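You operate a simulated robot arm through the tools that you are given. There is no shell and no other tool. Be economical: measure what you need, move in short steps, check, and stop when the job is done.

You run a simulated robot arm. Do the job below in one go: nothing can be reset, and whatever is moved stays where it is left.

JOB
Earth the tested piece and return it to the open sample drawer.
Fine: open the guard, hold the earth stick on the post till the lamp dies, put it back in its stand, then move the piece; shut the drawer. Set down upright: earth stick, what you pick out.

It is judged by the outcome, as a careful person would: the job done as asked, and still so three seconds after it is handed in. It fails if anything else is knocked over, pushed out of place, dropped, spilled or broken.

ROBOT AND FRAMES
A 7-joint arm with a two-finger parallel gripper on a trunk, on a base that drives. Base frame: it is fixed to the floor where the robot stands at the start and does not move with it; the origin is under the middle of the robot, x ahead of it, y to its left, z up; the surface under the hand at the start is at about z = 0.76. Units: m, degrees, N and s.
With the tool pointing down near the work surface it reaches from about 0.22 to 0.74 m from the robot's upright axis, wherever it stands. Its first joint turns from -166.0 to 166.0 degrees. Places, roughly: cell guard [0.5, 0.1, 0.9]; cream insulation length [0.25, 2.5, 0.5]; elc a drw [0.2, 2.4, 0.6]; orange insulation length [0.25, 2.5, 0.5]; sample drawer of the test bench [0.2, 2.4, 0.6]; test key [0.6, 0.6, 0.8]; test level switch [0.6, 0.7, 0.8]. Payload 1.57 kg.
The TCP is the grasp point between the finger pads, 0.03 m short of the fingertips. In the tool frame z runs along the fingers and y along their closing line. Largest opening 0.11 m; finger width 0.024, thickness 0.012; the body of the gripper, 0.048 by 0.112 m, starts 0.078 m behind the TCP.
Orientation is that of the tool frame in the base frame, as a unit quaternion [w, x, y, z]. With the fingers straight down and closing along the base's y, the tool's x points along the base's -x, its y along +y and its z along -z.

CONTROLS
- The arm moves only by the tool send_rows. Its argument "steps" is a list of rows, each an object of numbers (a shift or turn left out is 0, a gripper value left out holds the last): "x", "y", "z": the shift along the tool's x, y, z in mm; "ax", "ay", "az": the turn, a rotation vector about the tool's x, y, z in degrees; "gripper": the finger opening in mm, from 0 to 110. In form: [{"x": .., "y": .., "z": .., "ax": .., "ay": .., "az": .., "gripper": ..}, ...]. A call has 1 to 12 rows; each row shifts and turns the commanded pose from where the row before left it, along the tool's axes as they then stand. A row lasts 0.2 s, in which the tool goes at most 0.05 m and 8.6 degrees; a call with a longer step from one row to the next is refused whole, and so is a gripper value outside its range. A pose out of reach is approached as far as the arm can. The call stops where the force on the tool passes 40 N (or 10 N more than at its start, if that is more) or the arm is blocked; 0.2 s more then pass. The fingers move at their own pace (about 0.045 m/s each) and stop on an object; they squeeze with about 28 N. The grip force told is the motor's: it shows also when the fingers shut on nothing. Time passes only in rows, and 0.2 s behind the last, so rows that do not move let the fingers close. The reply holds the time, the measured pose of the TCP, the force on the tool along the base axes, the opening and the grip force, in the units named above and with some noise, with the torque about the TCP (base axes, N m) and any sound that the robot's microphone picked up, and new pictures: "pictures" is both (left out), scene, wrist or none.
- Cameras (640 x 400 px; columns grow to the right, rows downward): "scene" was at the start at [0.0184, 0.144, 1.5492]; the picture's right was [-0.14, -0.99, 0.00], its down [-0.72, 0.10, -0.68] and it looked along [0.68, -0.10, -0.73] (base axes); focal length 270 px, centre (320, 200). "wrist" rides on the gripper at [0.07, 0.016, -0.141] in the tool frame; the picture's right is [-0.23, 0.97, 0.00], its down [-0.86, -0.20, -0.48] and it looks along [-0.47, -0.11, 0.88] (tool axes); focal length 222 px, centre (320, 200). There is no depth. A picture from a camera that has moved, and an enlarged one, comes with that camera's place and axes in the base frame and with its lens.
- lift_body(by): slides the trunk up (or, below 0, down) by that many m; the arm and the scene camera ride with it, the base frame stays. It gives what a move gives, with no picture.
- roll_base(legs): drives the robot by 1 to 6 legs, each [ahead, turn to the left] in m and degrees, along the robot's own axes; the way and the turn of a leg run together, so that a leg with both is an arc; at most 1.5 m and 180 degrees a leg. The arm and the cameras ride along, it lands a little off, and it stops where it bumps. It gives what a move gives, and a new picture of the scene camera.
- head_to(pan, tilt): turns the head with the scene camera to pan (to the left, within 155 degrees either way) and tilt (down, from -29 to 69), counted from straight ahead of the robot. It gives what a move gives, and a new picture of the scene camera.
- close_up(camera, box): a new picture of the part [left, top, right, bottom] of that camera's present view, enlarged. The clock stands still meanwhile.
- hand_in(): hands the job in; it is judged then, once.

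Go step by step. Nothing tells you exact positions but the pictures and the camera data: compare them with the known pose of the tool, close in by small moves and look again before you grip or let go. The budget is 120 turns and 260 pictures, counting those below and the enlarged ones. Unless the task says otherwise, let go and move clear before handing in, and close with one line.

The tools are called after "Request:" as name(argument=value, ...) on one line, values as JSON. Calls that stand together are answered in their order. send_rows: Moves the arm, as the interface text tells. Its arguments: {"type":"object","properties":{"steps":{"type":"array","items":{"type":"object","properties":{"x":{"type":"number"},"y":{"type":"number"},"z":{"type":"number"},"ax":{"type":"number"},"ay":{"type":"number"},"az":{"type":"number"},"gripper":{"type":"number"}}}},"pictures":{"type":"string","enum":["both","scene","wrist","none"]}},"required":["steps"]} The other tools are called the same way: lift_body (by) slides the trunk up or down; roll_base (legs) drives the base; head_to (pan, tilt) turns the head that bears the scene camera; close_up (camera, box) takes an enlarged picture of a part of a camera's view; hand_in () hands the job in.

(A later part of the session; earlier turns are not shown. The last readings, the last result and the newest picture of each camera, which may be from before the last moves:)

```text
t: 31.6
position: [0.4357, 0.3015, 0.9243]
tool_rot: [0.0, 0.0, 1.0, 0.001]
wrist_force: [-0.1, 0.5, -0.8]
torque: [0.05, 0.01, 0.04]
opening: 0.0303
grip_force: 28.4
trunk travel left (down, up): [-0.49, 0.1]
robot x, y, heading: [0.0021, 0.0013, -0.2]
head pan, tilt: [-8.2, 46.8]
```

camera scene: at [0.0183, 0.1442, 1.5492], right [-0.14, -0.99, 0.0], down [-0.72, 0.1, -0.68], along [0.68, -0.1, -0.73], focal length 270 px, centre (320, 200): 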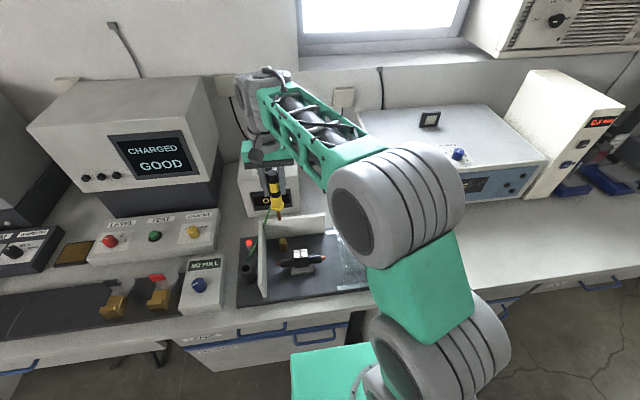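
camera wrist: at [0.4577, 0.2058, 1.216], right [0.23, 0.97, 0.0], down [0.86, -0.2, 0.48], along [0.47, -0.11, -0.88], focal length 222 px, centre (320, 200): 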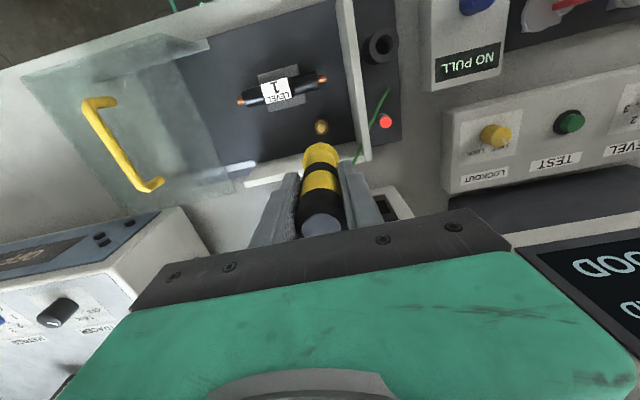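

Request:
send_rows(steps=[{"z": 1}, {"z": 1}, {"z": 1}, {"z": 1}, {}], pictures="none")

Request:
close_up(camera="scene", box=[210, 210, 290, 300])

```text
t: 32.8
position: [0.4357, 0.3007, 0.9241]
tool_rot: [0.004, 0.001, 1.0, 0.003]
wrist_force: [0.7, -5.2, 38.2]
torque: [-0.84, 0.25, -0.06]
opening: 0.0305
grip_force: 28.3
trunk travel left (down, up): [-0.49, 0.1]
robot x, y, heading: [0.0025, -0.0019, -0.2]
head pan, tilt: [-8.2, 46.8]
```

```text
4.44 times, centred on (250, 255) of scene
camera zoom: at [0.016, 0.1418, 1.5498], right [-0.14, -0.99, 0.0], down [-0.72, 0.1, -0.69], along [0.68, -0.1, -0.73], focal length 1202 px, centre (631, -44)
```

zoom: 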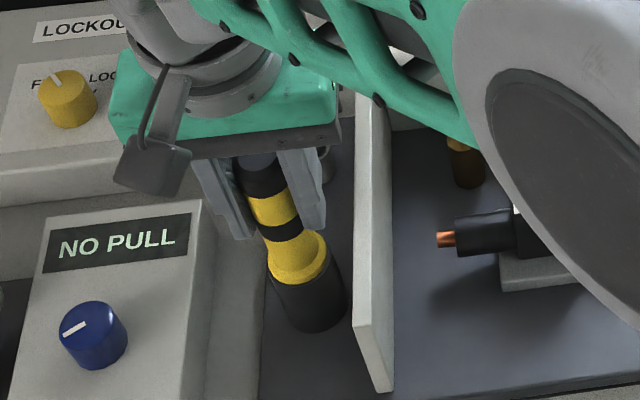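

Seated, as in the beginning. I ease the force, open, and rise clear.

Request:
send_rows(steps=[{"z": -3}, {}, {"gripper": 40}, {"gripper": 65}, {}, {}, {"z": -20}, {"z": -40}, {"z": -45}, {"z": -45}, {}])

Request:
close_up(camera="scene", box=[200, 190, 360, 310])

```text
t: 35.2
position: [0.4329, 0.3023, 1.0724]
tool_rot: [0.001, 0.0, 1.0, 0.0]
wrist_force: [-0.7, 0.1, 0.0]
torque: [-0.01, 0.04, 0.03]
opening: 0.0651
grip_force: 0.1
trunk travel left (down, up): [-0.49, 0.1]
robot x, y, heading: [0.0005, 0.0022, 0.0]
head pan, tilt: [-8.2, 46.8]
camera scene: at [0.0182, 0.144, 1.5492], right [-0.14, -0.99, 0.0], down [-0.72, 0.1, -0.68], along [0.68, -0.1, -0.73], focal length 270 px, centre (320, 200)
camera wrist: at [0.3629, 0.3194, 1.2136], right [0.23, 0.97, 0.0], down [0.86, -0.2, 0.48], along [0.47, -0.11, -0.88], focal length 222 px, centre (320, 200)
```

scene: 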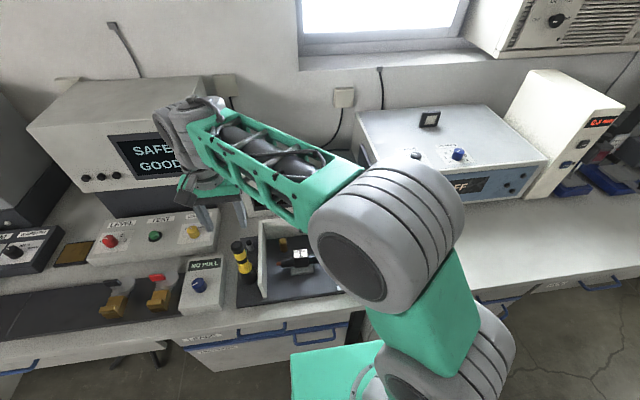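
wrist: 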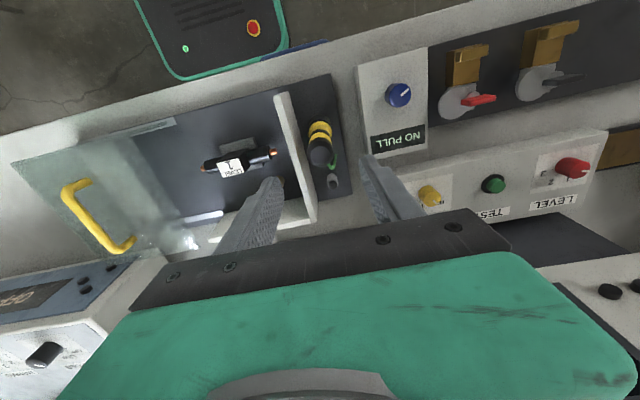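

```text
3.33 times, centred on (280, 250) of scene
camera zoom: at [0.0182, 0.144, 1.5492], right [-0.14, -0.99, 0.0], down [-0.72, 0.1, -0.68], along [0.68, -0.1, -0.73], focal length 902 px, centre (453, 33)
```

zoom: 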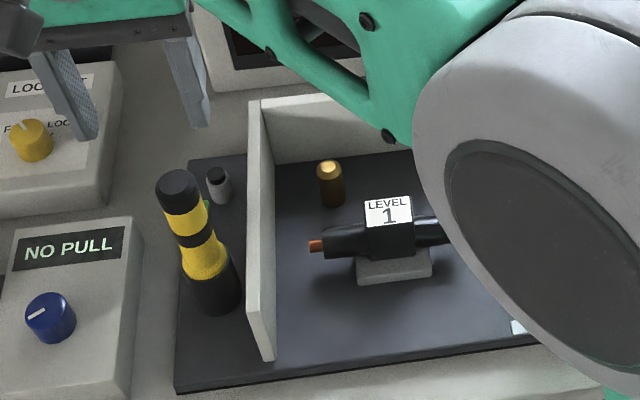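

The stick is back in its stand, lamp dark, SAFE shown. Before picking the piece I look left to see the drawer and the way there.

Request:
head_to(pan=80, tilt=22)

Request:
close_up(camera="scene", box=[160, 100, 480, 300])

```text
t: 36.8
position: [0.4325, 0.3021, 1.0717]
tool_rot: [0.0, 0.0, 1.0, 0.0]
wrist_force: [0.7, -0.5, -0.4]
torque: [0.02, 0.0, 0.0]
opening: 0.065
grip_force: 0.0
trunk travel left (down, up): [-0.49, 0.1]
robot x, y, heading: [0.0005, 0.005, 0.0]
head pan, tilt: [80.0, 22.0]
camera scene: at [-0.0445, 0.2468, 1.5871], right [0.98, -0.17, 0.0], down [-0.07, -0.37, -0.93], along [0.16, 0.91, -0.37], focal length 270 px, centre (320, 200)
```

scene: 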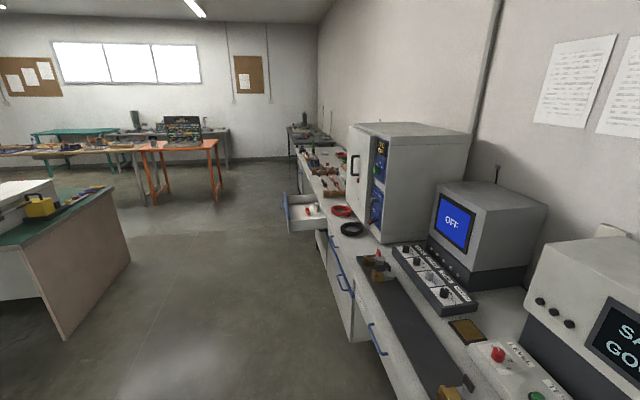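

```text
2.00 times, centred on (320, 200) of scene
camera zoom: at [-0.0445, 0.2468, 1.5871], right [0.98, -0.17, 0.0], down [-0.07, -0.37, -0.93], along [0.16, 0.91, -0.37], focal length 541 px, centre (320, 200)
```

zoom: 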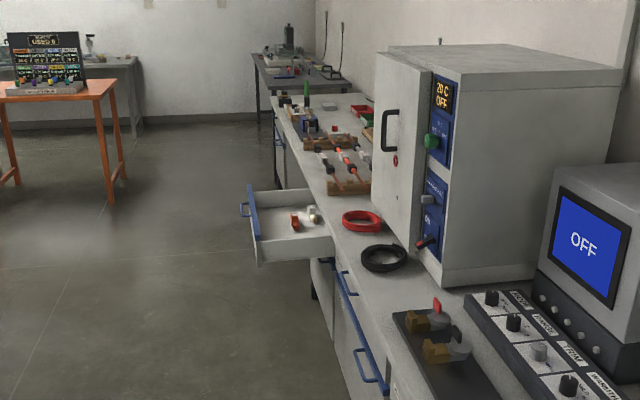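

The drawer is open at about (0.2, 2.4), aisle wide enough. Now I turn the head back and move over the piece, turning the hand 90° so the fingers close across it.

Request:
head_to(pan=-8, tilt=47)

Request:
send_rows(steps=[{"x": -4.3, "y": -32.5}, {"x": -4.3, "y": -32.5}, {"x": -4.3, "y": -32.5}, {"x": -4.3, "y": -32.5}, {"x": -4.3, "y": -32.5}, {}], pictures="none")

Request:
send_rows(steps=[{"az": 8.2}, {"az": 8.2}, {"az": 8.2}, {"az": 8.2}, {"az": 8.2}, {"az": 8.2}, {"az": 8.2}, {"az": 8.2}, {"az": 8.2}, {"az": 8.2}, {"az": 8}, {"gripper": 80}])

Request:
close_up(camera="scene", box=[220, 190, 380, 300])

```text
t: 38.5
position: [0.4331, 0.302, 1.0727]
tool_rot: [0.0, -0.001, 1.0, 0.0]
wrist_force: [1.1, 0.5, 0.0]
torque: [0.03, 0.0, -0.01]
opening: 0.0651
grip_force: 0.0
trunk travel left (down, up): [-0.49, 0.1]
robot x, y, heading: [0.0, -0.0021, 0.1]
head pan, tilt: [-8.0, 47.0]
camera scene: at [0.0182, 0.1444, 1.5489], right [-0.14, -0.99, 0.0], down [-0.72, 0.1, -0.68], along [0.68, -0.09, -0.73], focal length 270 px, centre (320, 200)
```

scene: 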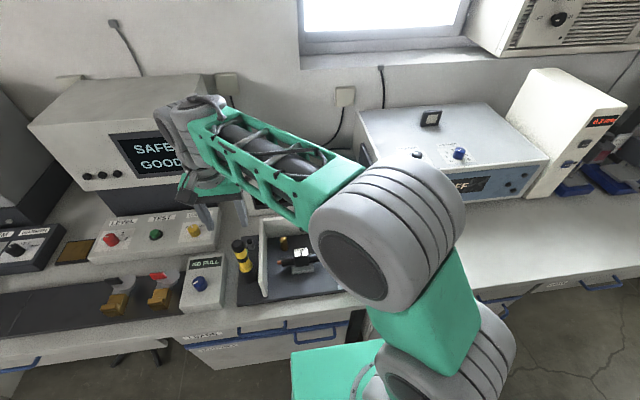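

```text
t: 39.9
position: [0.4559, 0.1389, 1.0735]
tool_rot: [0.0, 0.001, 1.0, 0.0]
wrist_force: [-0.1, -0.8, 0.8]
torque: [0.02, 0.0, 0.02]
opening: 0.0649
grip_force: 0.1
trunk travel left (down, up): [-0.49, 0.1]
robot x, y, heading: [-0.0009, -0.0002, 0.1]
head pan, tilt: [-8.0, 47.0]
```

```text
t: 42.5
position: [0.456, 0.1384, 1.072]
tool_rot: [0.0, 0.707, 0.707, 0.0]
wrist_force: [0.4, 0.5, 0.8]
torque: [-0.02, -0.01, -0.01]
opening: 0.0802
grip_force: 0.1
trunk travel left (down, up): [-0.49, 0.1]
robot x, y, heading: [0.0035, 0.0009, 0.3]
head pan, tilt: [-8.0, 47.0]
camera scene: at [0.0182, 0.1443, 1.5489], right [-0.14, -0.99, 0.0], down [-0.72, 0.1, -0.68], along [0.68, -0.1, -0.73], focal length 270 px, centre (320, 200)
camera wrist: at [0.4721, 0.2092, 1.2142], right [0.97, -0.23, 0.0], down [-0.2, -0.85, 0.48], along [-0.11, -0.47, -0.88], focal length 222 px, centre (320, 200)
```

scene: 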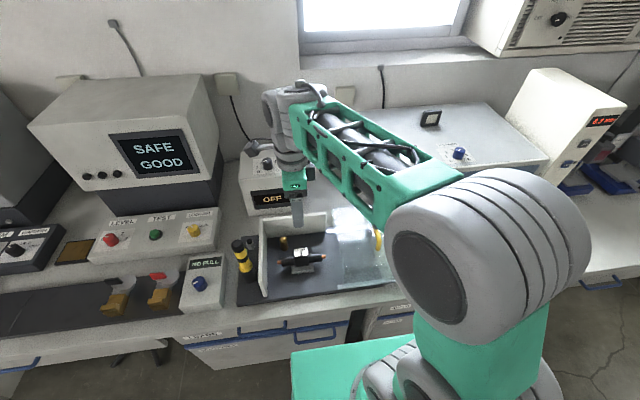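
wrist: 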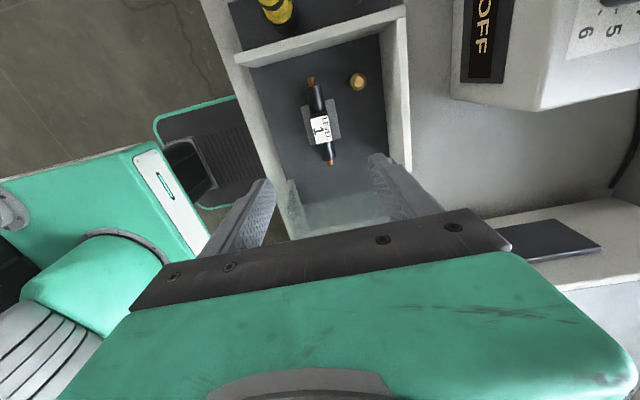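

```text
3.64 times, centred on (300, 245) of scene
camera zoom: at [0.0182, 0.1443, 1.5489], right [-0.14, -0.99, 0.0], down [-0.72, 0.1, -0.68], along [0.68, -0.1, -0.73], focal length 984 px, centre (393, 36)
```

zoom: 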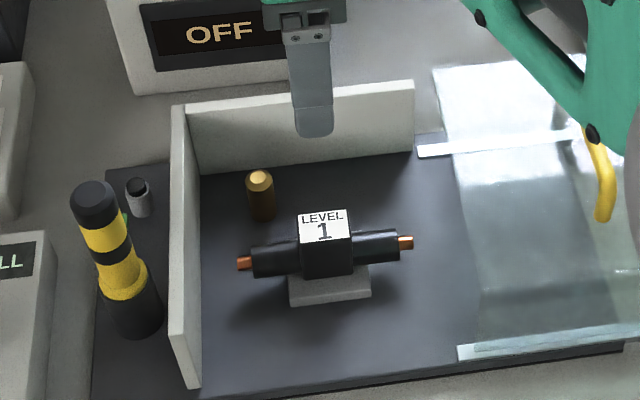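

Request:
close_up(camera="wrist", box=[240, 40, 440, 220])

```text
2.22 times, centred on (340, 130) of wrist
camera zoom: at [0.4721, 0.2092, 1.2142], right [0.97, -0.23, 0.0], down [-0.2, -0.85, 0.48], along [-0.11, -0.47, -0.88], focal length 494 px, centre (276, 356)
```

zoom: 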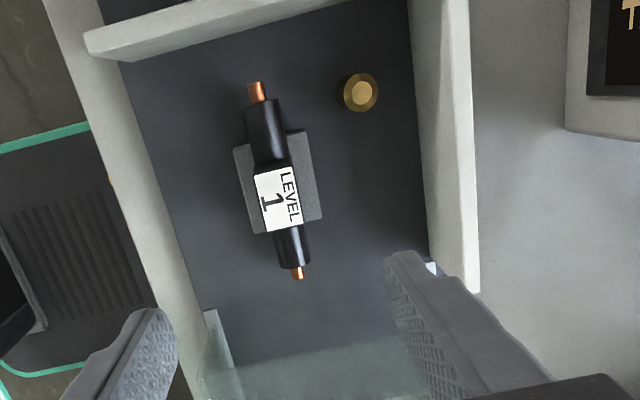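

Piece block centre is ≈(0.458, 0.138), top ≈0.857, about 31 mm wide in x. I descend to z 0.90 and check.

Request:
send_rows(steps=[{"y": 1.5, "z": 35, "gripper": 64}, {"z": 40}, {"z": 40}, {"z": 40}, {"z": 15}, {}], pictures="none")

Request:
close_up(camera="scene", box=[240, 200, 360, 300])

Request:
close_up(camera="wrist", box=[220, 60, 440, 260])

```text
t: 43.9
position: [0.4569, 0.1379, 0.903]
tool_rot: [0.0, 0.707, 0.707, 0.001]
wrist_force: [0.0, 0.8, -0.3]
torque: [-0.01, -0.02, -0.01]
opening: 0.064
grip_force: 0.0
trunk travel left (down, up): [-0.49, 0.1]
robot x, y, heading: [-0.0021, -0.002, 0.2]
head pan, tilt: [-8.0, 47.0]
```

```text
4.00 times, centred on (300, 250) of scene
camera zoom: at [0.0182, 0.1443, 1.5489], right [-0.14, -0.99, 0.0], down [-0.72, 0.1, -0.68], along [0.68, -0.1, -0.73], focal length 1082 px, centre (400, 0)
```

zoom: 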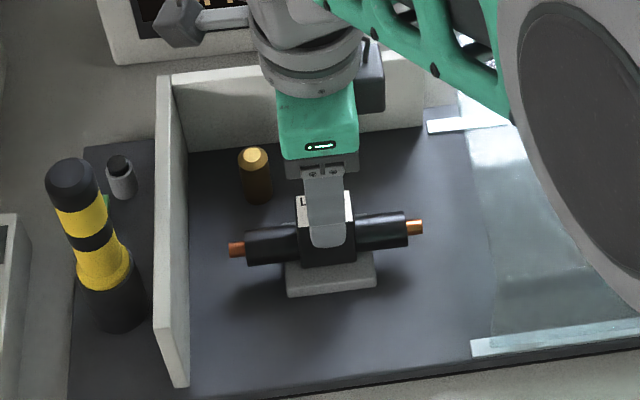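

```text
2.00 times, centred on (330, 160) of wrist
camera zoom: at [0.4732, 0.2085, 1.0446], right [0.97, -0.23, 0.0], down [-0.2, -0.86, 0.48], along [-0.11, -0.47, -0.88], focal length 444 px, centre (300, 280)
```

zoom: 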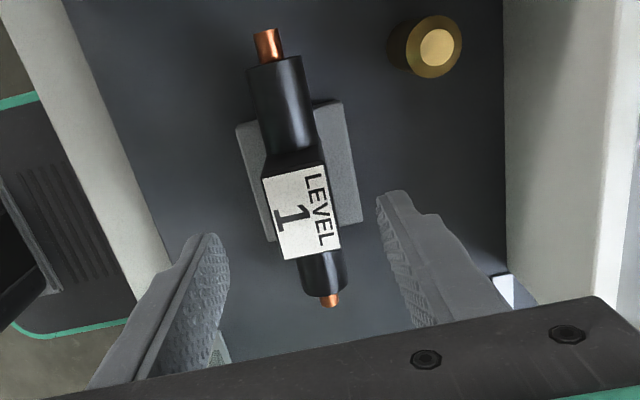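

Centred. Down to z 0.847, then close.

Request:
send_rows(steps=[{"y": 1, "z": 20}, {"z": 20}, {"z": 10}, {"z": 6}, {}, {"gripper": 40}, {"gripper": 15}, {}, {}, {}], pictures="wrist")

Request:
close_up(camera="scene", box=[240, 200, 360, 300])

```text
t: 46.0
position: [0.4584, 0.1385, 0.8473]
tool_rot: [0.0, 0.707, 0.707, 0.0]
wrist_force: [0.3, -1.0, -0.6]
torque: [0.02, -0.07, -0.01]
opening: 0.0295
grip_force: 27.5
trunk travel left (down, up): [-0.49, 0.1]
robot x, y, heading: [-0.002, -0.0017, -0.1]
head pan, tilt: [-8.0, 47.0]
camera wrist: at [0.4745, 0.209, 0.9886], right [0.97, -0.23, 0.0], down [-0.2, -0.86, 0.48], along [-0.11, -0.47, -0.88], focal length 222 px, centre (320, 200)
```

wrist: 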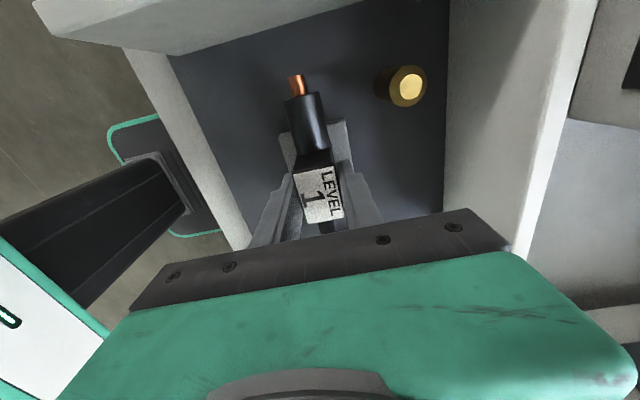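

```text
4.00 times, centred on (300, 250) of scene
camera zoom: at [0.0183, 0.1443, 1.5489], right [-0.14, -0.99, 0.0], down [-0.72, 0.1, -0.68], along [0.68, -0.1, -0.73], focal length 1082 px, centre (400, 0)
```

zoom: 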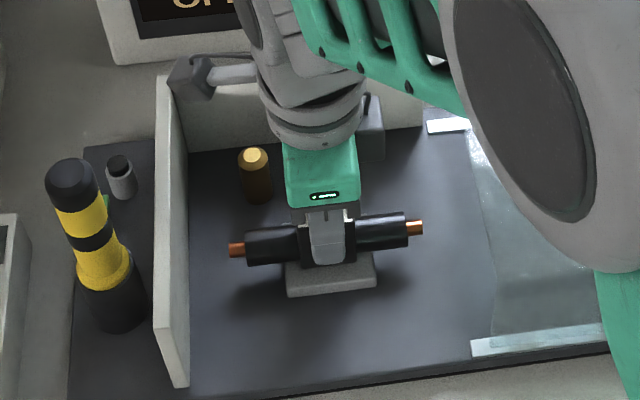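

Gripped across the block (29.5 mm). Lift straight up.

Request:
send_rows(steps=[{"z": -5}, {"z": -15}, {"z": -30}, {"z": -40}, {"z": -40}, {"z": -40}, {"z": -40}, {}])

Request:
close_up(camera="scene", box=[220, 150, 380, 300])

```text
t: 47.9
position: [0.4596, 0.1376, 1.0562]
tool_rot: [0.0, 0.707, 0.707, 0.0]
wrist_force: [-0.6, -0.3, -0.7]
torque: [0.02, 0.0, 0.01]
opening: 0.0296
grip_force: 28.3
trunk travel left (down, up): [-0.49, 0.1]
robot x, y, heading: [-0.0006, -0.0001, 0.0]
head pan, tilt: [-8.0, 47.0]
camera scene: at [0.0182, 0.1442, 1.5489], right [-0.14, -0.99, 0.0], down [-0.72, 0.1, -0.68], along [0.68, -0.1, -0.73], focal length 270 px, centre (320, 200)
camera wrist: at [0.4752, 0.2081, 1.1969], right [0.97, -0.23, 0.0], down [-0.2, -0.86, 0.48], along [-0.11, -0.47, -0.88], focal length 222 px, centre (320, 200)
```

scene: 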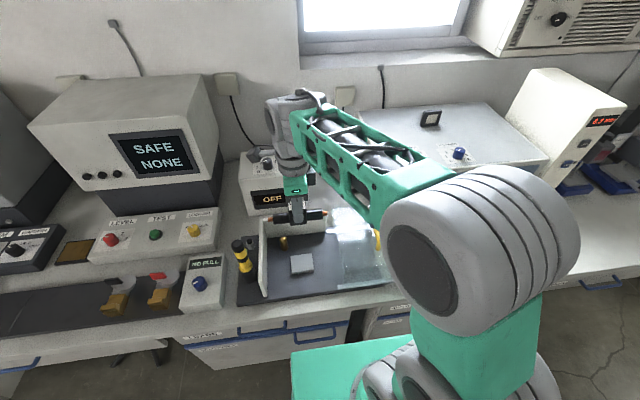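
wrist: 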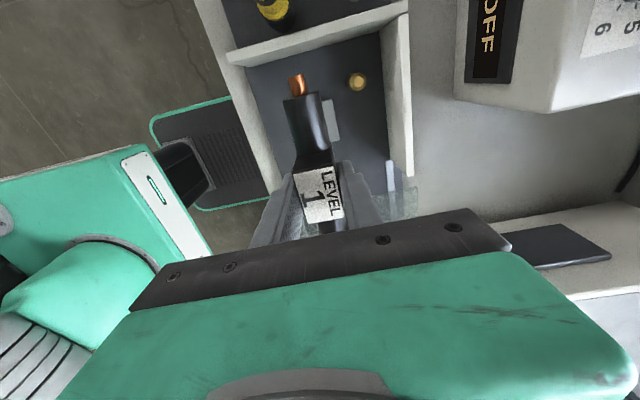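

```text
2.67 times, centred on (300, 225) of scene
camera zoom: at [0.0182, 0.1442, 1.5489], right [-0.14, -0.99, 0.0], down [-0.72, 0.1, -0.68], along [0.68, -0.1, -0.73], focal length 721 px, centre (373, 133)
```

zoom: 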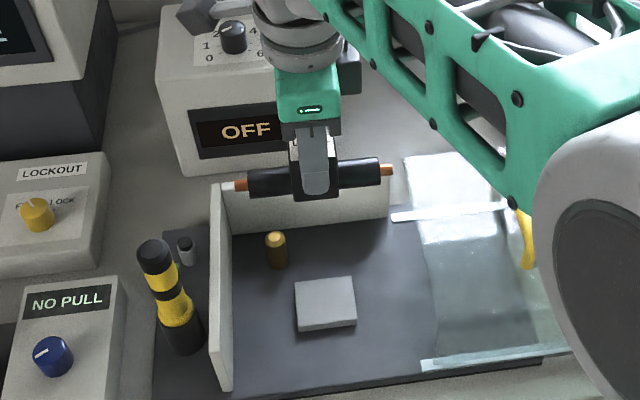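

The piece is free and label-up, bottom ≈48 mm below the TCP; the display says SAFE / NONE. I back off, turn left and drive along the bench toward the drawer.

Request:
roll_base(legs=[[-0.5, 0], [0, 90], [1.2, 0]])

```text
t: 60.2
position: [-0.6264, 1.6331, 1.0558]
tool_rot: [0.001, 0.005, 1.0, 0.001]
wrist_force: [0.4, -0.3, -1.9]
torque: [-0.02, 0.0, 0.02]
opening: 0.0296
grip_force: 27.4
trunk travel left (down, up): [-0.49, 0.1]
robot x, y, heading: [-0.496, 1.1705, 89.5]
head pan, tilt: [-8.0, 47.0]
camera scene: at [-0.6375, 1.193, 1.5489], right [0.99, -0.15, 0.0], down [-0.11, -0.72, -0.68], along [0.1, 0.67, -0.73], focal length 270 px, centre (320, 200)
```

scene: 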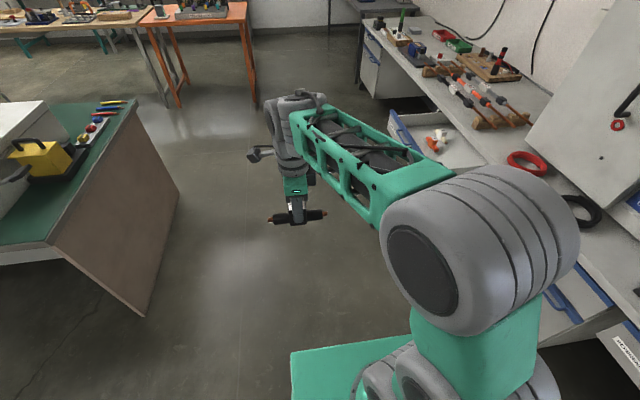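

The way is clear; I drive on, drifting slightly away from the open drawer, then turn to face it.

Request:
roll_base(legs=[[0, 8], [1.2, 0], [0, -97.5]])

Request:
head_to(pan=-5, tilt=45)

```text
t: 71.0
position: [-0.1723, 2.475, 1.0568]
tool_rot: [0.0, 0.718, 0.696, 0.0]
wrist_force: [-0.4, 0.8, -1.6]
torque: [0.0, 0.04, -0.02]
opening: 0.0298
grip_force: 28.1
trunk travel left (down, up): [-0.49, 0.1]
robot x, y, heading: [-0.6398, 2.353, -1.4]
head pan, tilt: [-8.0, 47.0]
camera scene: at [-0.6138, 2.4951, 1.5489], right [-0.17, -0.99, 0.0], down [-0.72, 0.12, -0.68], along [0.67, -0.12, -0.73], focal length 270 px, centre (320, 200)
```

scene: 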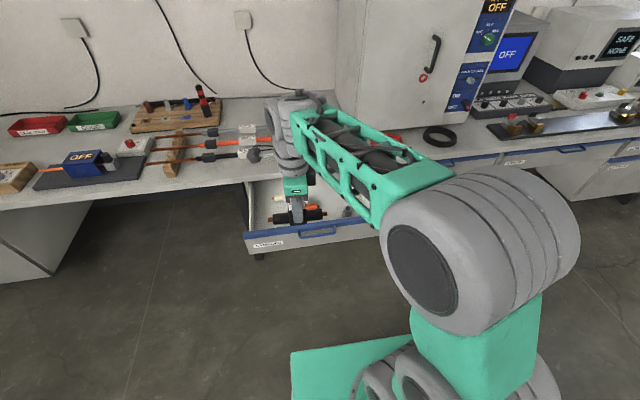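

```text
t: 71.6
position: [-0.1737, 2.4761, 1.0562]
tool_rot: [0.001, 0.717, 0.697, -0.001]
wrist_force: [-0.7, -1.0, -1.6]
torque: [0.01, -0.01, -0.05]
opening: 0.0298
grip_force: 28.0
trunk travel left (down, up): [-0.49, 0.1]
robot x, y, heading: [-0.638, 2.3507, -1.6]
head pan, tilt: [-5.0, 45.0]
camera scene: at [-0.6116, 2.499, 1.5517], right [-0.12, -0.99, 0.0], down [-0.7, 0.08, -0.71], along [0.7, -0.08, -0.71], focal length 270 px, centre (320, 200)
```

scene: 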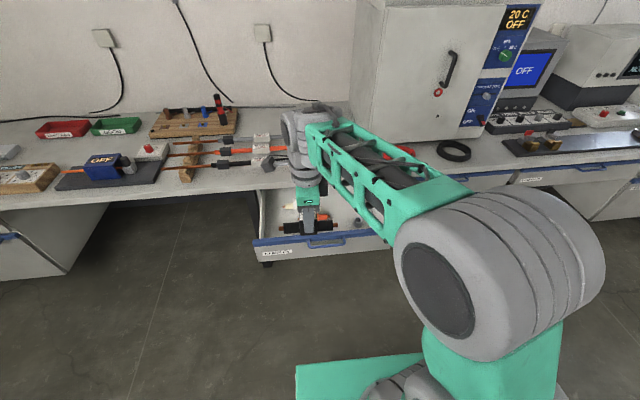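

The drawer spans roughly y 2.12–2.70, front at x≈0.08. I drive 0.25 m nearer and look into it.

Request:
roll_base(legs=[[0.24, 0]])

Request:
send_rows(steps=[{}], pictures="wrist")

Request:
close_up(camera="scene", box=[200, 160, 440, 320])

```text
t: 73.4
position: [0.0663, 2.4697, 1.0556]
tool_rot: [0.001, 0.717, 0.698, -0.001]
wrist_force: [-0.3, -0.5, -1.8]
torque: [-0.02, 0.01, 0.01]
opening: 0.0297
grip_force: 28.3
trunk travel left (down, up): [-0.49, 0.1]
robot x, y, heading: [-0.3948, 2.3453, -1.3]
head pan, tilt: [-5.0, 45.0]
camera scene: at [-0.3716, 2.4924, 1.5517], right [-0.11, -0.99, 0.0], down [-0.7, 0.08, -0.71], along [0.7, -0.08, -0.71], focal length 270 px, centre (320, 200)
```

scene: 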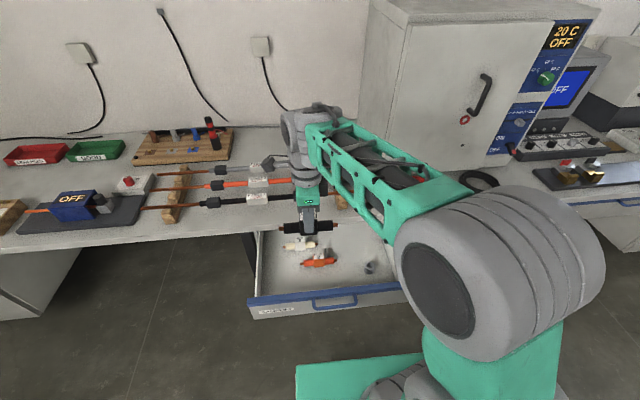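

```text
t: 73.8
position: [0.0678, 2.4705, 1.0561]
tool_rot: [0.0, 0.716, 0.698, 0.0]
wrist_force: [-0.7, -0.6, -1.5]
torque: [0.02, -0.01, 0.02]
opening: 0.0295
grip_force: 28.5
trunk travel left (down, up): [-0.49, 0.1]
robot x, y, heading: [-0.3962, 2.3459, -1.6]
head pan, tilt: [-5.0, 45.0]
camera wrist: at [0.0843, 2.5402, 1.1963], right [0.97, -0.25, 0.0], down [-0.22, -0.85, 0.48], along [-0.12, -0.46, -0.88], focal length 222 px, centre (320, 200)
```

wrist: 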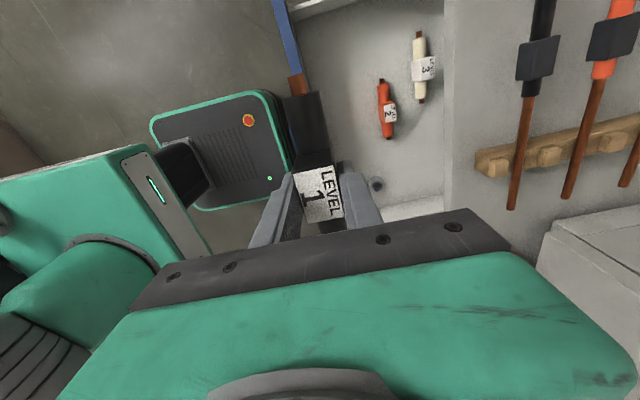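

```text
2.50 times, centred on (320, 240) of scene
camera zoom: at [-0.3721, 2.4924, 1.5517], right [-0.11, -0.99, 0.0], down [-0.7, 0.08, -0.71], along [0.7, -0.08, -0.71], focal length 676 px, centre (320, 100)
```

zoom: 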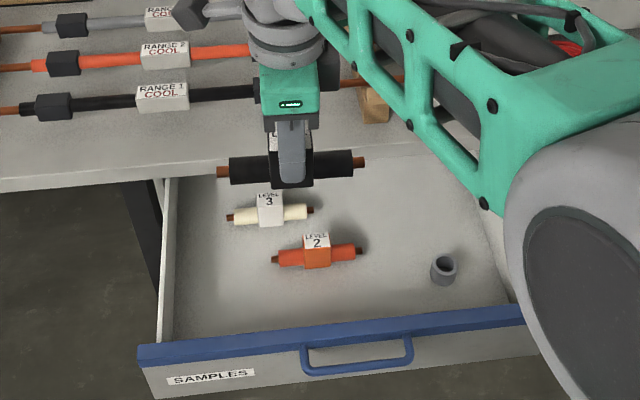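

The drawer holds LEVEL 2 (orange, ≈(0.23, 2.43)), LEVEL 3 (cream, behind) and a small cup on the right. I'll set LEVEL 1 in the free front-left part at about (0.16, 2.575); first move above it.

Request:
send_rows(steps=[{"x": 26.7, "y": 22.4}, {"x": 26.7, "y": 22.4}, {"x": 26.7, "y": 22.4}, {"x": 26.7, "y": 22.4}, {}])

Request:
close_up(camera="scene", box=[200, 160, 440, 320])

Request:
close_up(camera="wrist", box=[160, 0, 480, 220])

```text
t: 75.0
position: [0.1594, 2.5753, 1.0556]
tool_rot: [0.0, 0.716, 0.698, 0.0]
wrist_force: [0.7, 0.0, -1.3]
torque: [0.02, -0.01, 0.03]
opening: 0.0295
grip_force: 28.2
trunk travel left (down, up): [-0.49, 0.1]
robot x, y, heading: [-0.397, 2.3433, -1.4]
head pan, tilt: [-5.0, 45.0]
camera scene: at [-0.3718, 2.4926, 1.5517], right [-0.11, -0.99, 0.0], down [-0.7, 0.08, -0.71], along [0.7, -0.08, -0.71], focal length 270 px, centre (320, 200)
camera wrist: at [0.1772, 2.6464, 1.1961], right [0.97, -0.25, 0.0], down [-0.22, -0.85, 0.48], along [-0.12, -0.46, -0.88], focal length 222 px, centre (320, 200)
```

scene: 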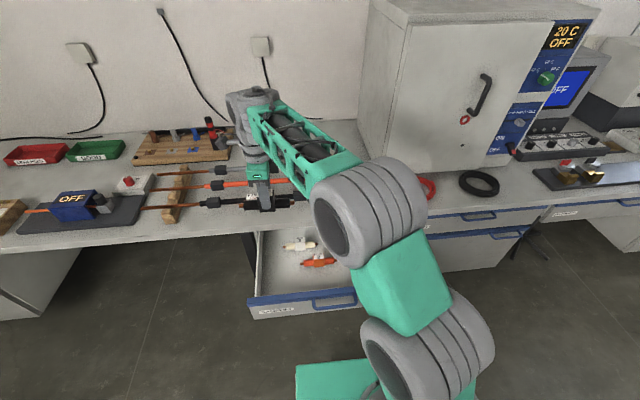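
wrist: 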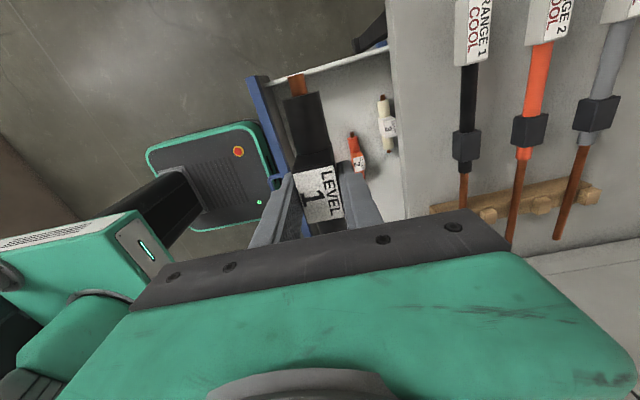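

```text
2.50 times, centred on (320, 240) of scene
camera zoom: at [-0.3718, 2.4926, 1.5517], right [-0.11, -0.99, 0.0], down [-0.7, 0.08, -0.71], along [0.7, -0.08, -0.71], focal length 676 px, centre (320, 100)
```

zoom: 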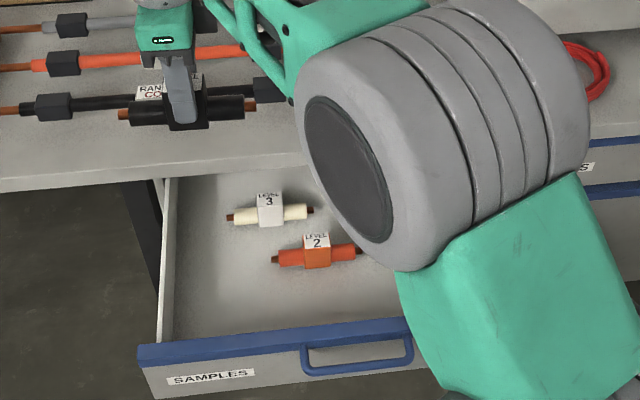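

```text
1.82 times, centred on (320, 110) of wrist
camera zoom: at [0.1772, 2.6464, 1.1961], right [0.97, -0.25, 0.0], down [-0.22, -0.85, 0.48], along [-0.12, -0.46, -0.88], focal length 404 px, centre (320, 364)
```

zoom: 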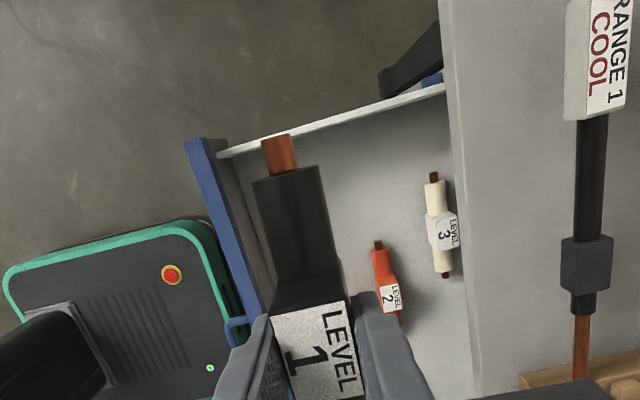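

Clear below. I lower the trunk 0.30 m, leaving the piece just above rim height, and check again.

Request:
lift_body(by=-0.3)

Request:
send_rows(steps=[{}])

```text
t: 78.0
position: [0.1594, 2.5755, 0.7547]
tool_rot: [0.0, 0.716, 0.698, 0.0]
wrist_force: [0.0, 0.0, -2.5]
torque: [-0.01, -0.02, 0.01]
opening: 0.0295
grip_force: 28.3
trunk travel left (down, up): [-0.19, 0.4]
robot x, y, heading: [-0.3968, 2.3461, -1.5]
head pan, tilt: [-5.0, 45.0]
```

```text
t: 78.4
position: [0.1596, 2.5753, 0.7548]
tool_rot: [0.0, 0.717, 0.697, -0.001]
wrist_force: [0.3, 0.7, -0.9]
torque: [0.04, 0.0, 0.02]
opening: 0.0297
grip_force: 28.0
trunk travel left (down, up): [-0.19, 0.4]
robot x, y, heading: [-0.3946, 2.3408, -1.3]
head pan, tilt: [-5.0, 45.0]
camera scene: at [-0.3719, 2.4924, 1.2517], right [-0.11, -0.99, 0.0], down [-0.7, 0.08, -0.71], along [0.7, -0.08, -0.71], focal length 270 px, centre (320, 200)
camera wrist: at [0.1769, 2.646, 0.896], right [0.97, -0.25, 0.0], down [-0.22, -0.85, 0.48], along [-0.12, -0.46, -0.88], focal length 222 px, centre (320, 200)
```

scene: 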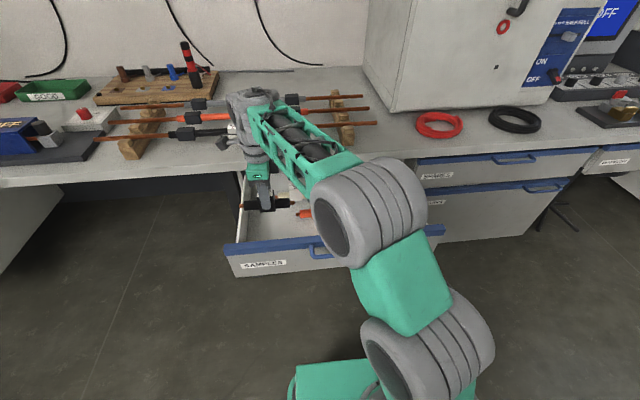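
wrist: 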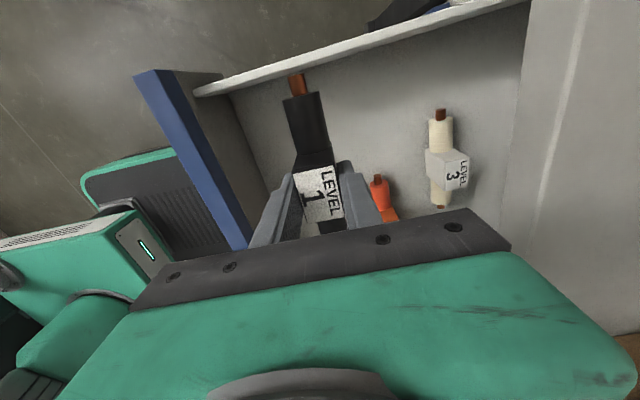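

The piece hangs over the free front-left area. Lower 80 mm and look.

Request:
send_rows(steps=[{"z": 25}, {"z": 25}, {"z": 20}, {"z": 15}, {}])

Request:
close_up(camera="scene", box=[200, 130, 360, 290])

```text
t: 79.6
position: [0.1595, 2.5761, 0.6704]
tool_rot: [0.0, 0.716, 0.698, 0.0]
wrist_force: [-0.7, -0.3, -1.1]
torque: [0.0, 0.01, 0.02]
opening: 0.0299
grip_force: 28.0
trunk travel left (down, up): [-0.19, 0.4]
robot x, y, heading: [-0.3929, 2.3415, -1.5]
head pan, tilt: [-5.0, 45.0]
camera scene: at [-0.3719, 2.4924, 1.2517], right [-0.11, -0.99, 0.0], down [-0.7, 0.08, -0.71], along [0.7, -0.08, -0.71], focal length 270 px, centre (320, 200)
camera wrist: at [0.1772, 2.6458, 0.8111], right [0.97, -0.25, 0.0], down [-0.22, -0.85, 0.48], along [-0.12, -0.46, -0.88], focal length 222 px, centre (320, 200)
```

scene: 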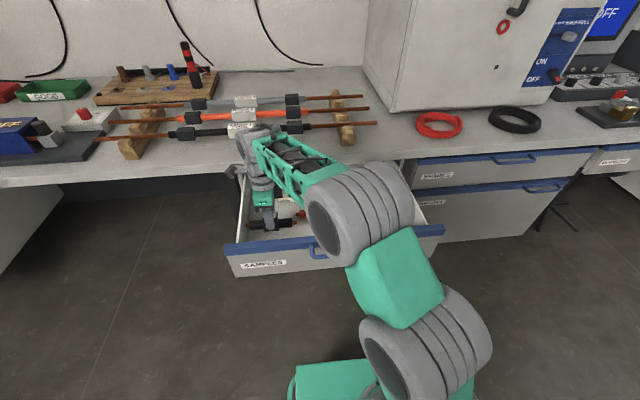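
wrist: 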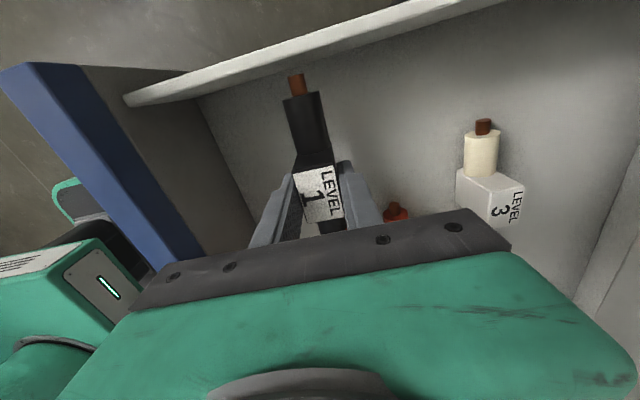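

```text
2.50 times, centred on (280, 210) of scene
camera zoom: at [-0.3719, 2.4924, 1.2517], right [-0.11, -0.99, 0.0], down [-0.7, 0.08, -0.71], along [0.7, -0.08, -0.71], focal length 676 px, centre (420, 175)
```

zoom: 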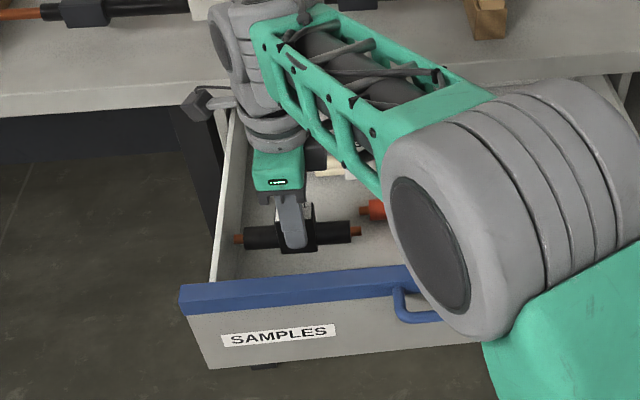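

All clear. Lower gently until it touches down.

Request:
send_rows(steps=[{"z": 6}, {"z": 6}, {"z": 5}, {"z": 4}, {"z": 3}, {}])

Request:
close_up(camera="scene", box=[220, 160, 320, 280])

```text
t: 81.0
position: [0.1599, 2.5765, 0.6456]
tool_rot: [0.001, 0.716, 0.698, 0.0]
wrist_force: [-0.8, -0.3, -1.1]
torque: [-0.01, -0.02, 0.03]
opening: 0.0296
grip_force: 28.0
trunk travel left (down, up): [-0.19, 0.4]
robot x, y, heading: [-0.3966, 2.3472, -1.6]
head pan, tilt: [-5.0, 45.0]
camera scene: at [-0.3719, 2.4924, 1.2517], right [-0.11, -0.99, 0.0], down [-0.7, 0.08, -0.71], along [0.7, -0.08, -0.71], focal length 270 px, centre (320, 200)
camera wrist: at [0.1772, 2.6459, 0.7868], right [0.97, -0.25, 0.0], down [-0.22, -0.85, 0.48], along [-0.12, -0.46, -0.88], focal length 222 px, centre (320, 200)
```

scene: 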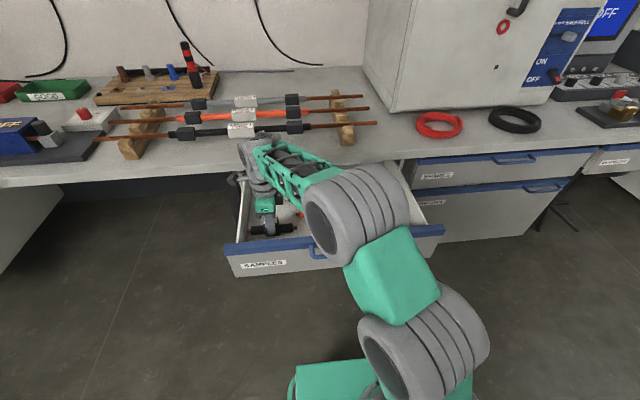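
wrist: 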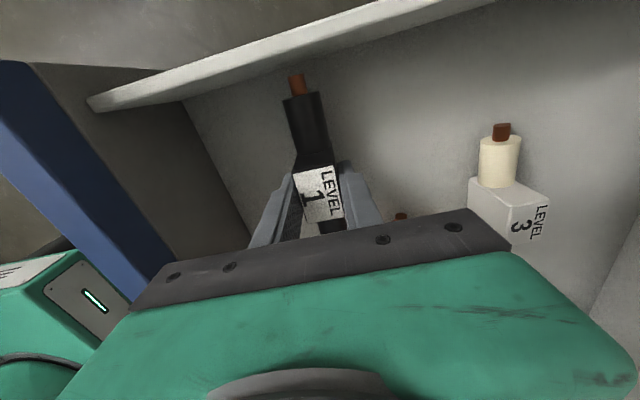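

```text
3.33 times, centred on (270, 220) of scene
camera zoom: at [-0.3719, 2.4924, 1.2517], right [-0.11, -0.99, 0.0], down [-0.7, 0.08, -0.71], along [0.7, -0.08, -0.71], focal length 902 px, centre (487, 133)
```

zoom: 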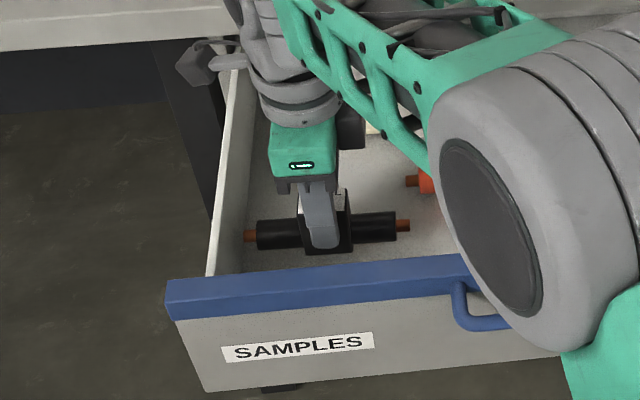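

Request:
send_rows(steps=[{"z": 3}, {"z": 3}, {"z": 3}, {"z": 2}, {"z": 2}, {}], pictures="none")

```text
t: 82.4
position: [0.1588, 2.5768, 0.6328]
tool_rot: [0.001, 0.717, 0.697, 0.0]
wrist_force: [0.1, -0.1, -1.5]
torque: [0.01, 0.01, 0.0]
opening: 0.0297
grip_force: 28.3
trunk travel left (down, up): [-0.19, 0.4]
robot x, y, heading: [-0.3925, 2.3467, -1.4]
head pan, tilt: [-5.0, 45.0]
```

Request:
send_rows(steps=[{"z": 2}, {"z": 2}, {"z": 2}, {"z": 2}, {"z": 2}, {}], pictures="none")

Request:
close_up(camera="scene", box=[220, 160, 320, 280])

Request:
close_up(camera="wrist", box=[220, 50, 540, 250])

```text
t: 83.8
position: [0.1601, 2.5752, 0.6263]
tool_rot: [0.001, 0.717, 0.697, 0.003]
wrist_force: [-0.4, 1.7, 20.3]
torque: [0.01, 1.65, -0.05]
opening: 0.0301
grip_force: 28.0
trunk travel left (down, up): [-0.19, 0.4]
robot x, y, heading: [-0.3976, 2.3437, -1.6]
head pan, tilt: [-5.0, 45.0]
```

```text
3.33 times, centred on (270, 220) of scene
camera zoom: at [-0.3731, 2.4918, 1.2519], right [-0.11, -0.99, 0.0], down [-0.7, 0.08, -0.71], along [0.7, -0.08, -0.71], focal length 902 px, centre (487, 133)
```

zoom: 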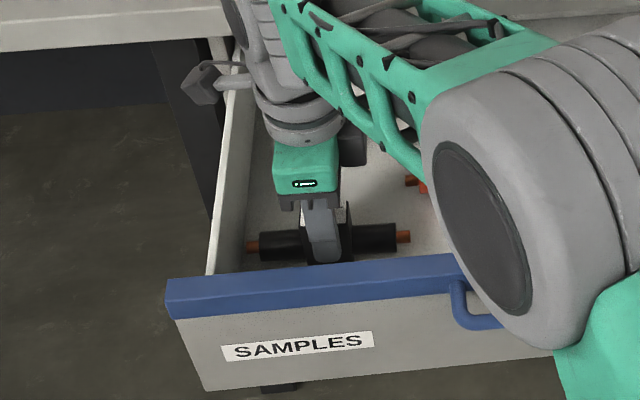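

```text
2.00 times, centred on (380, 150) of wrist
camera zoom: at [0.177, 2.6461, 0.7673], right [0.97, -0.25, 0.0], down [-0.22, -0.85, 0.48], along [-0.12, -0.46, -0.88], focal length 444 px, centre (200, 300)
```

zoom: 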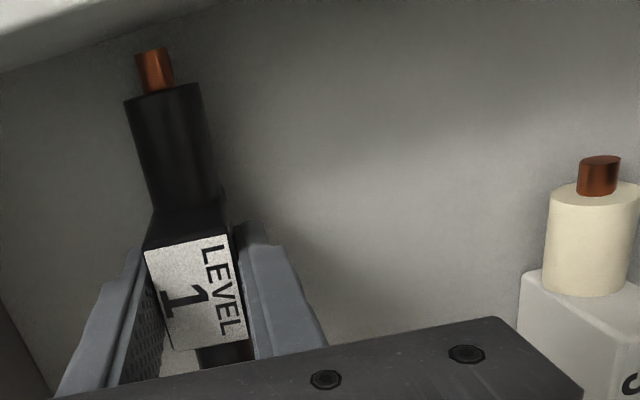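

Contact is felt (20 N) at the expected height, but with an odd torque. I ease up 2 mm and read again before letting go.

Request:
send_rows(steps=[{"z": -2}, {}, {}], pictures="wrist")

Request:
send_rows(steps=[{"z": -2}, {}, {}], pictures="none")

```text
t: 84.6
position: [0.1584, 2.5758, 0.6247]
tool_rot: [-0.001, 0.715, 0.699, -0.001]
wrist_force: [1.0, 2.3, 5.3]
torque: [0.28, -0.1, -0.01]
opening: 0.0295
grip_force: 27.6
trunk travel left (down, up): [-0.19, 0.4]
robot x, y, heading: [-0.3968, 2.3503, -1.6]
head pan, tilt: [-5.0, 45.0]
camera wrist: at [0.1763, 2.6461, 0.7653], right [0.97, -0.25, 0.0], down [-0.22, -0.85, 0.48], along [-0.12, -0.46, -0.88], focal length 222 px, centre (320, 200)
```

wrist: 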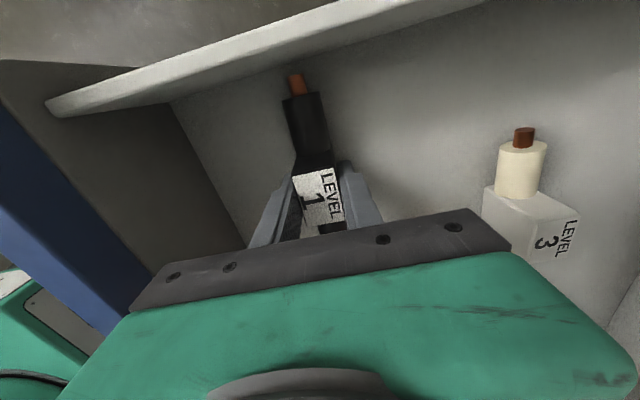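

```text
t: 85.4
position: [0.1599, 2.5761, 0.6266]
tool_rot: [0.001, 0.716, 0.698, 0.0]
wrist_force: [-0.4, 0.7, -0.9]
torque: [0.0, -0.01, 0.04]
opening: 0.0296
grip_force: 28.2
trunk travel left (down, up): [-0.19, 0.4]
robot x, y, heading: [-0.3979, 2.3414, -1.3]
head pan, tilt: [-5.0, 45.0]
```

The torque was transient; floor contact is at TCP z≈0.625. I settle onto it and open the fingers a little.

Request:
send_rows(steps=[{"z": 1.8}, {}, {"gripper": 36}, {"gripper": 46}, {}, {}, {}])

Request:
close_up(camera="wrist", box=[220, 50, 540, 250])

```text
t: 87.0
position: [0.1596, 2.5757, 0.625]
tool_rot: [0.001, 0.717, 0.697, 0.0]
wrist_force: [0.5, 0.6, 0.2]
torque: [-0.02, -0.08, -0.01]
opening: 0.0459
grip_force: 0.2
trunk travel left (down, up): [-0.19, 0.4]
robot x, y, heading: [-0.3964, 2.3444, -1.6]
head pan, tilt: [-5.0, 45.0]
camera scene: at [-0.372, 2.4924, 1.2517], right [-0.11, -0.99, 0.0], down [-0.7, 0.08, -0.71], along [0.7, -0.08, -0.71], focal length 270 px, centre (320, 200)
camera wrist: at [0.1766, 2.6461, 0.7664], right [0.97, -0.25, 0.0], down [-0.22, -0.85, 0.48], along [-0.12, -0.46, -0.88], focal length 222 px, centre (320, 200)
```

scene: 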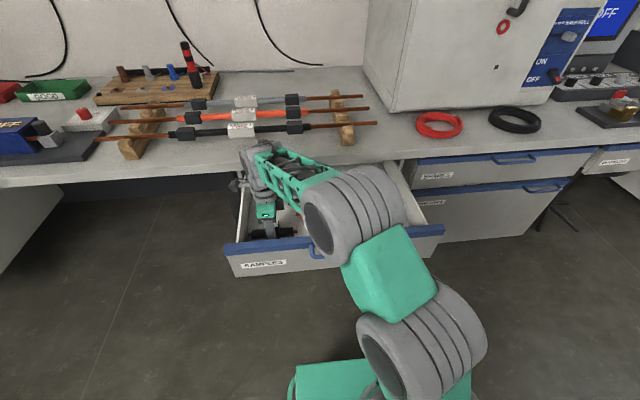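
wrist: 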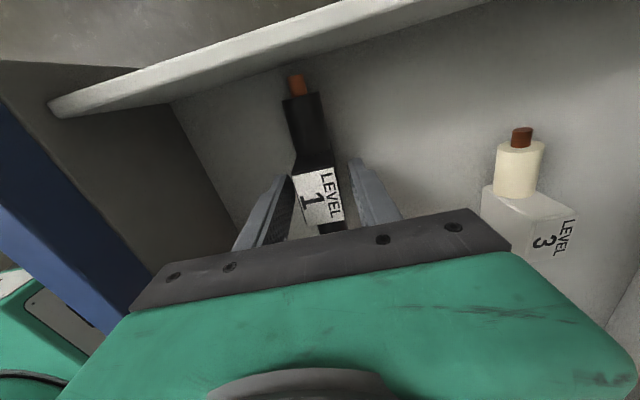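

```text
2.00 times, centred on (380, 150) of wrist
camera zoom: at [0.1766, 2.6461, 0.7664], right [0.97, -0.25, 0.0], down [-0.22, -0.85, 0.48], along [-0.12, -0.46, -0.88], focal length 444 px, centre (200, 300)
```

zoom: 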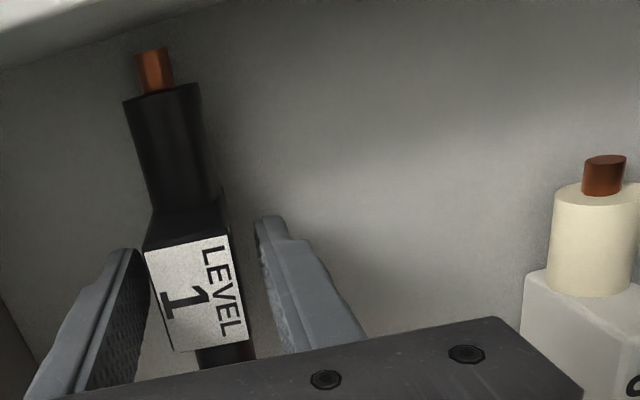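

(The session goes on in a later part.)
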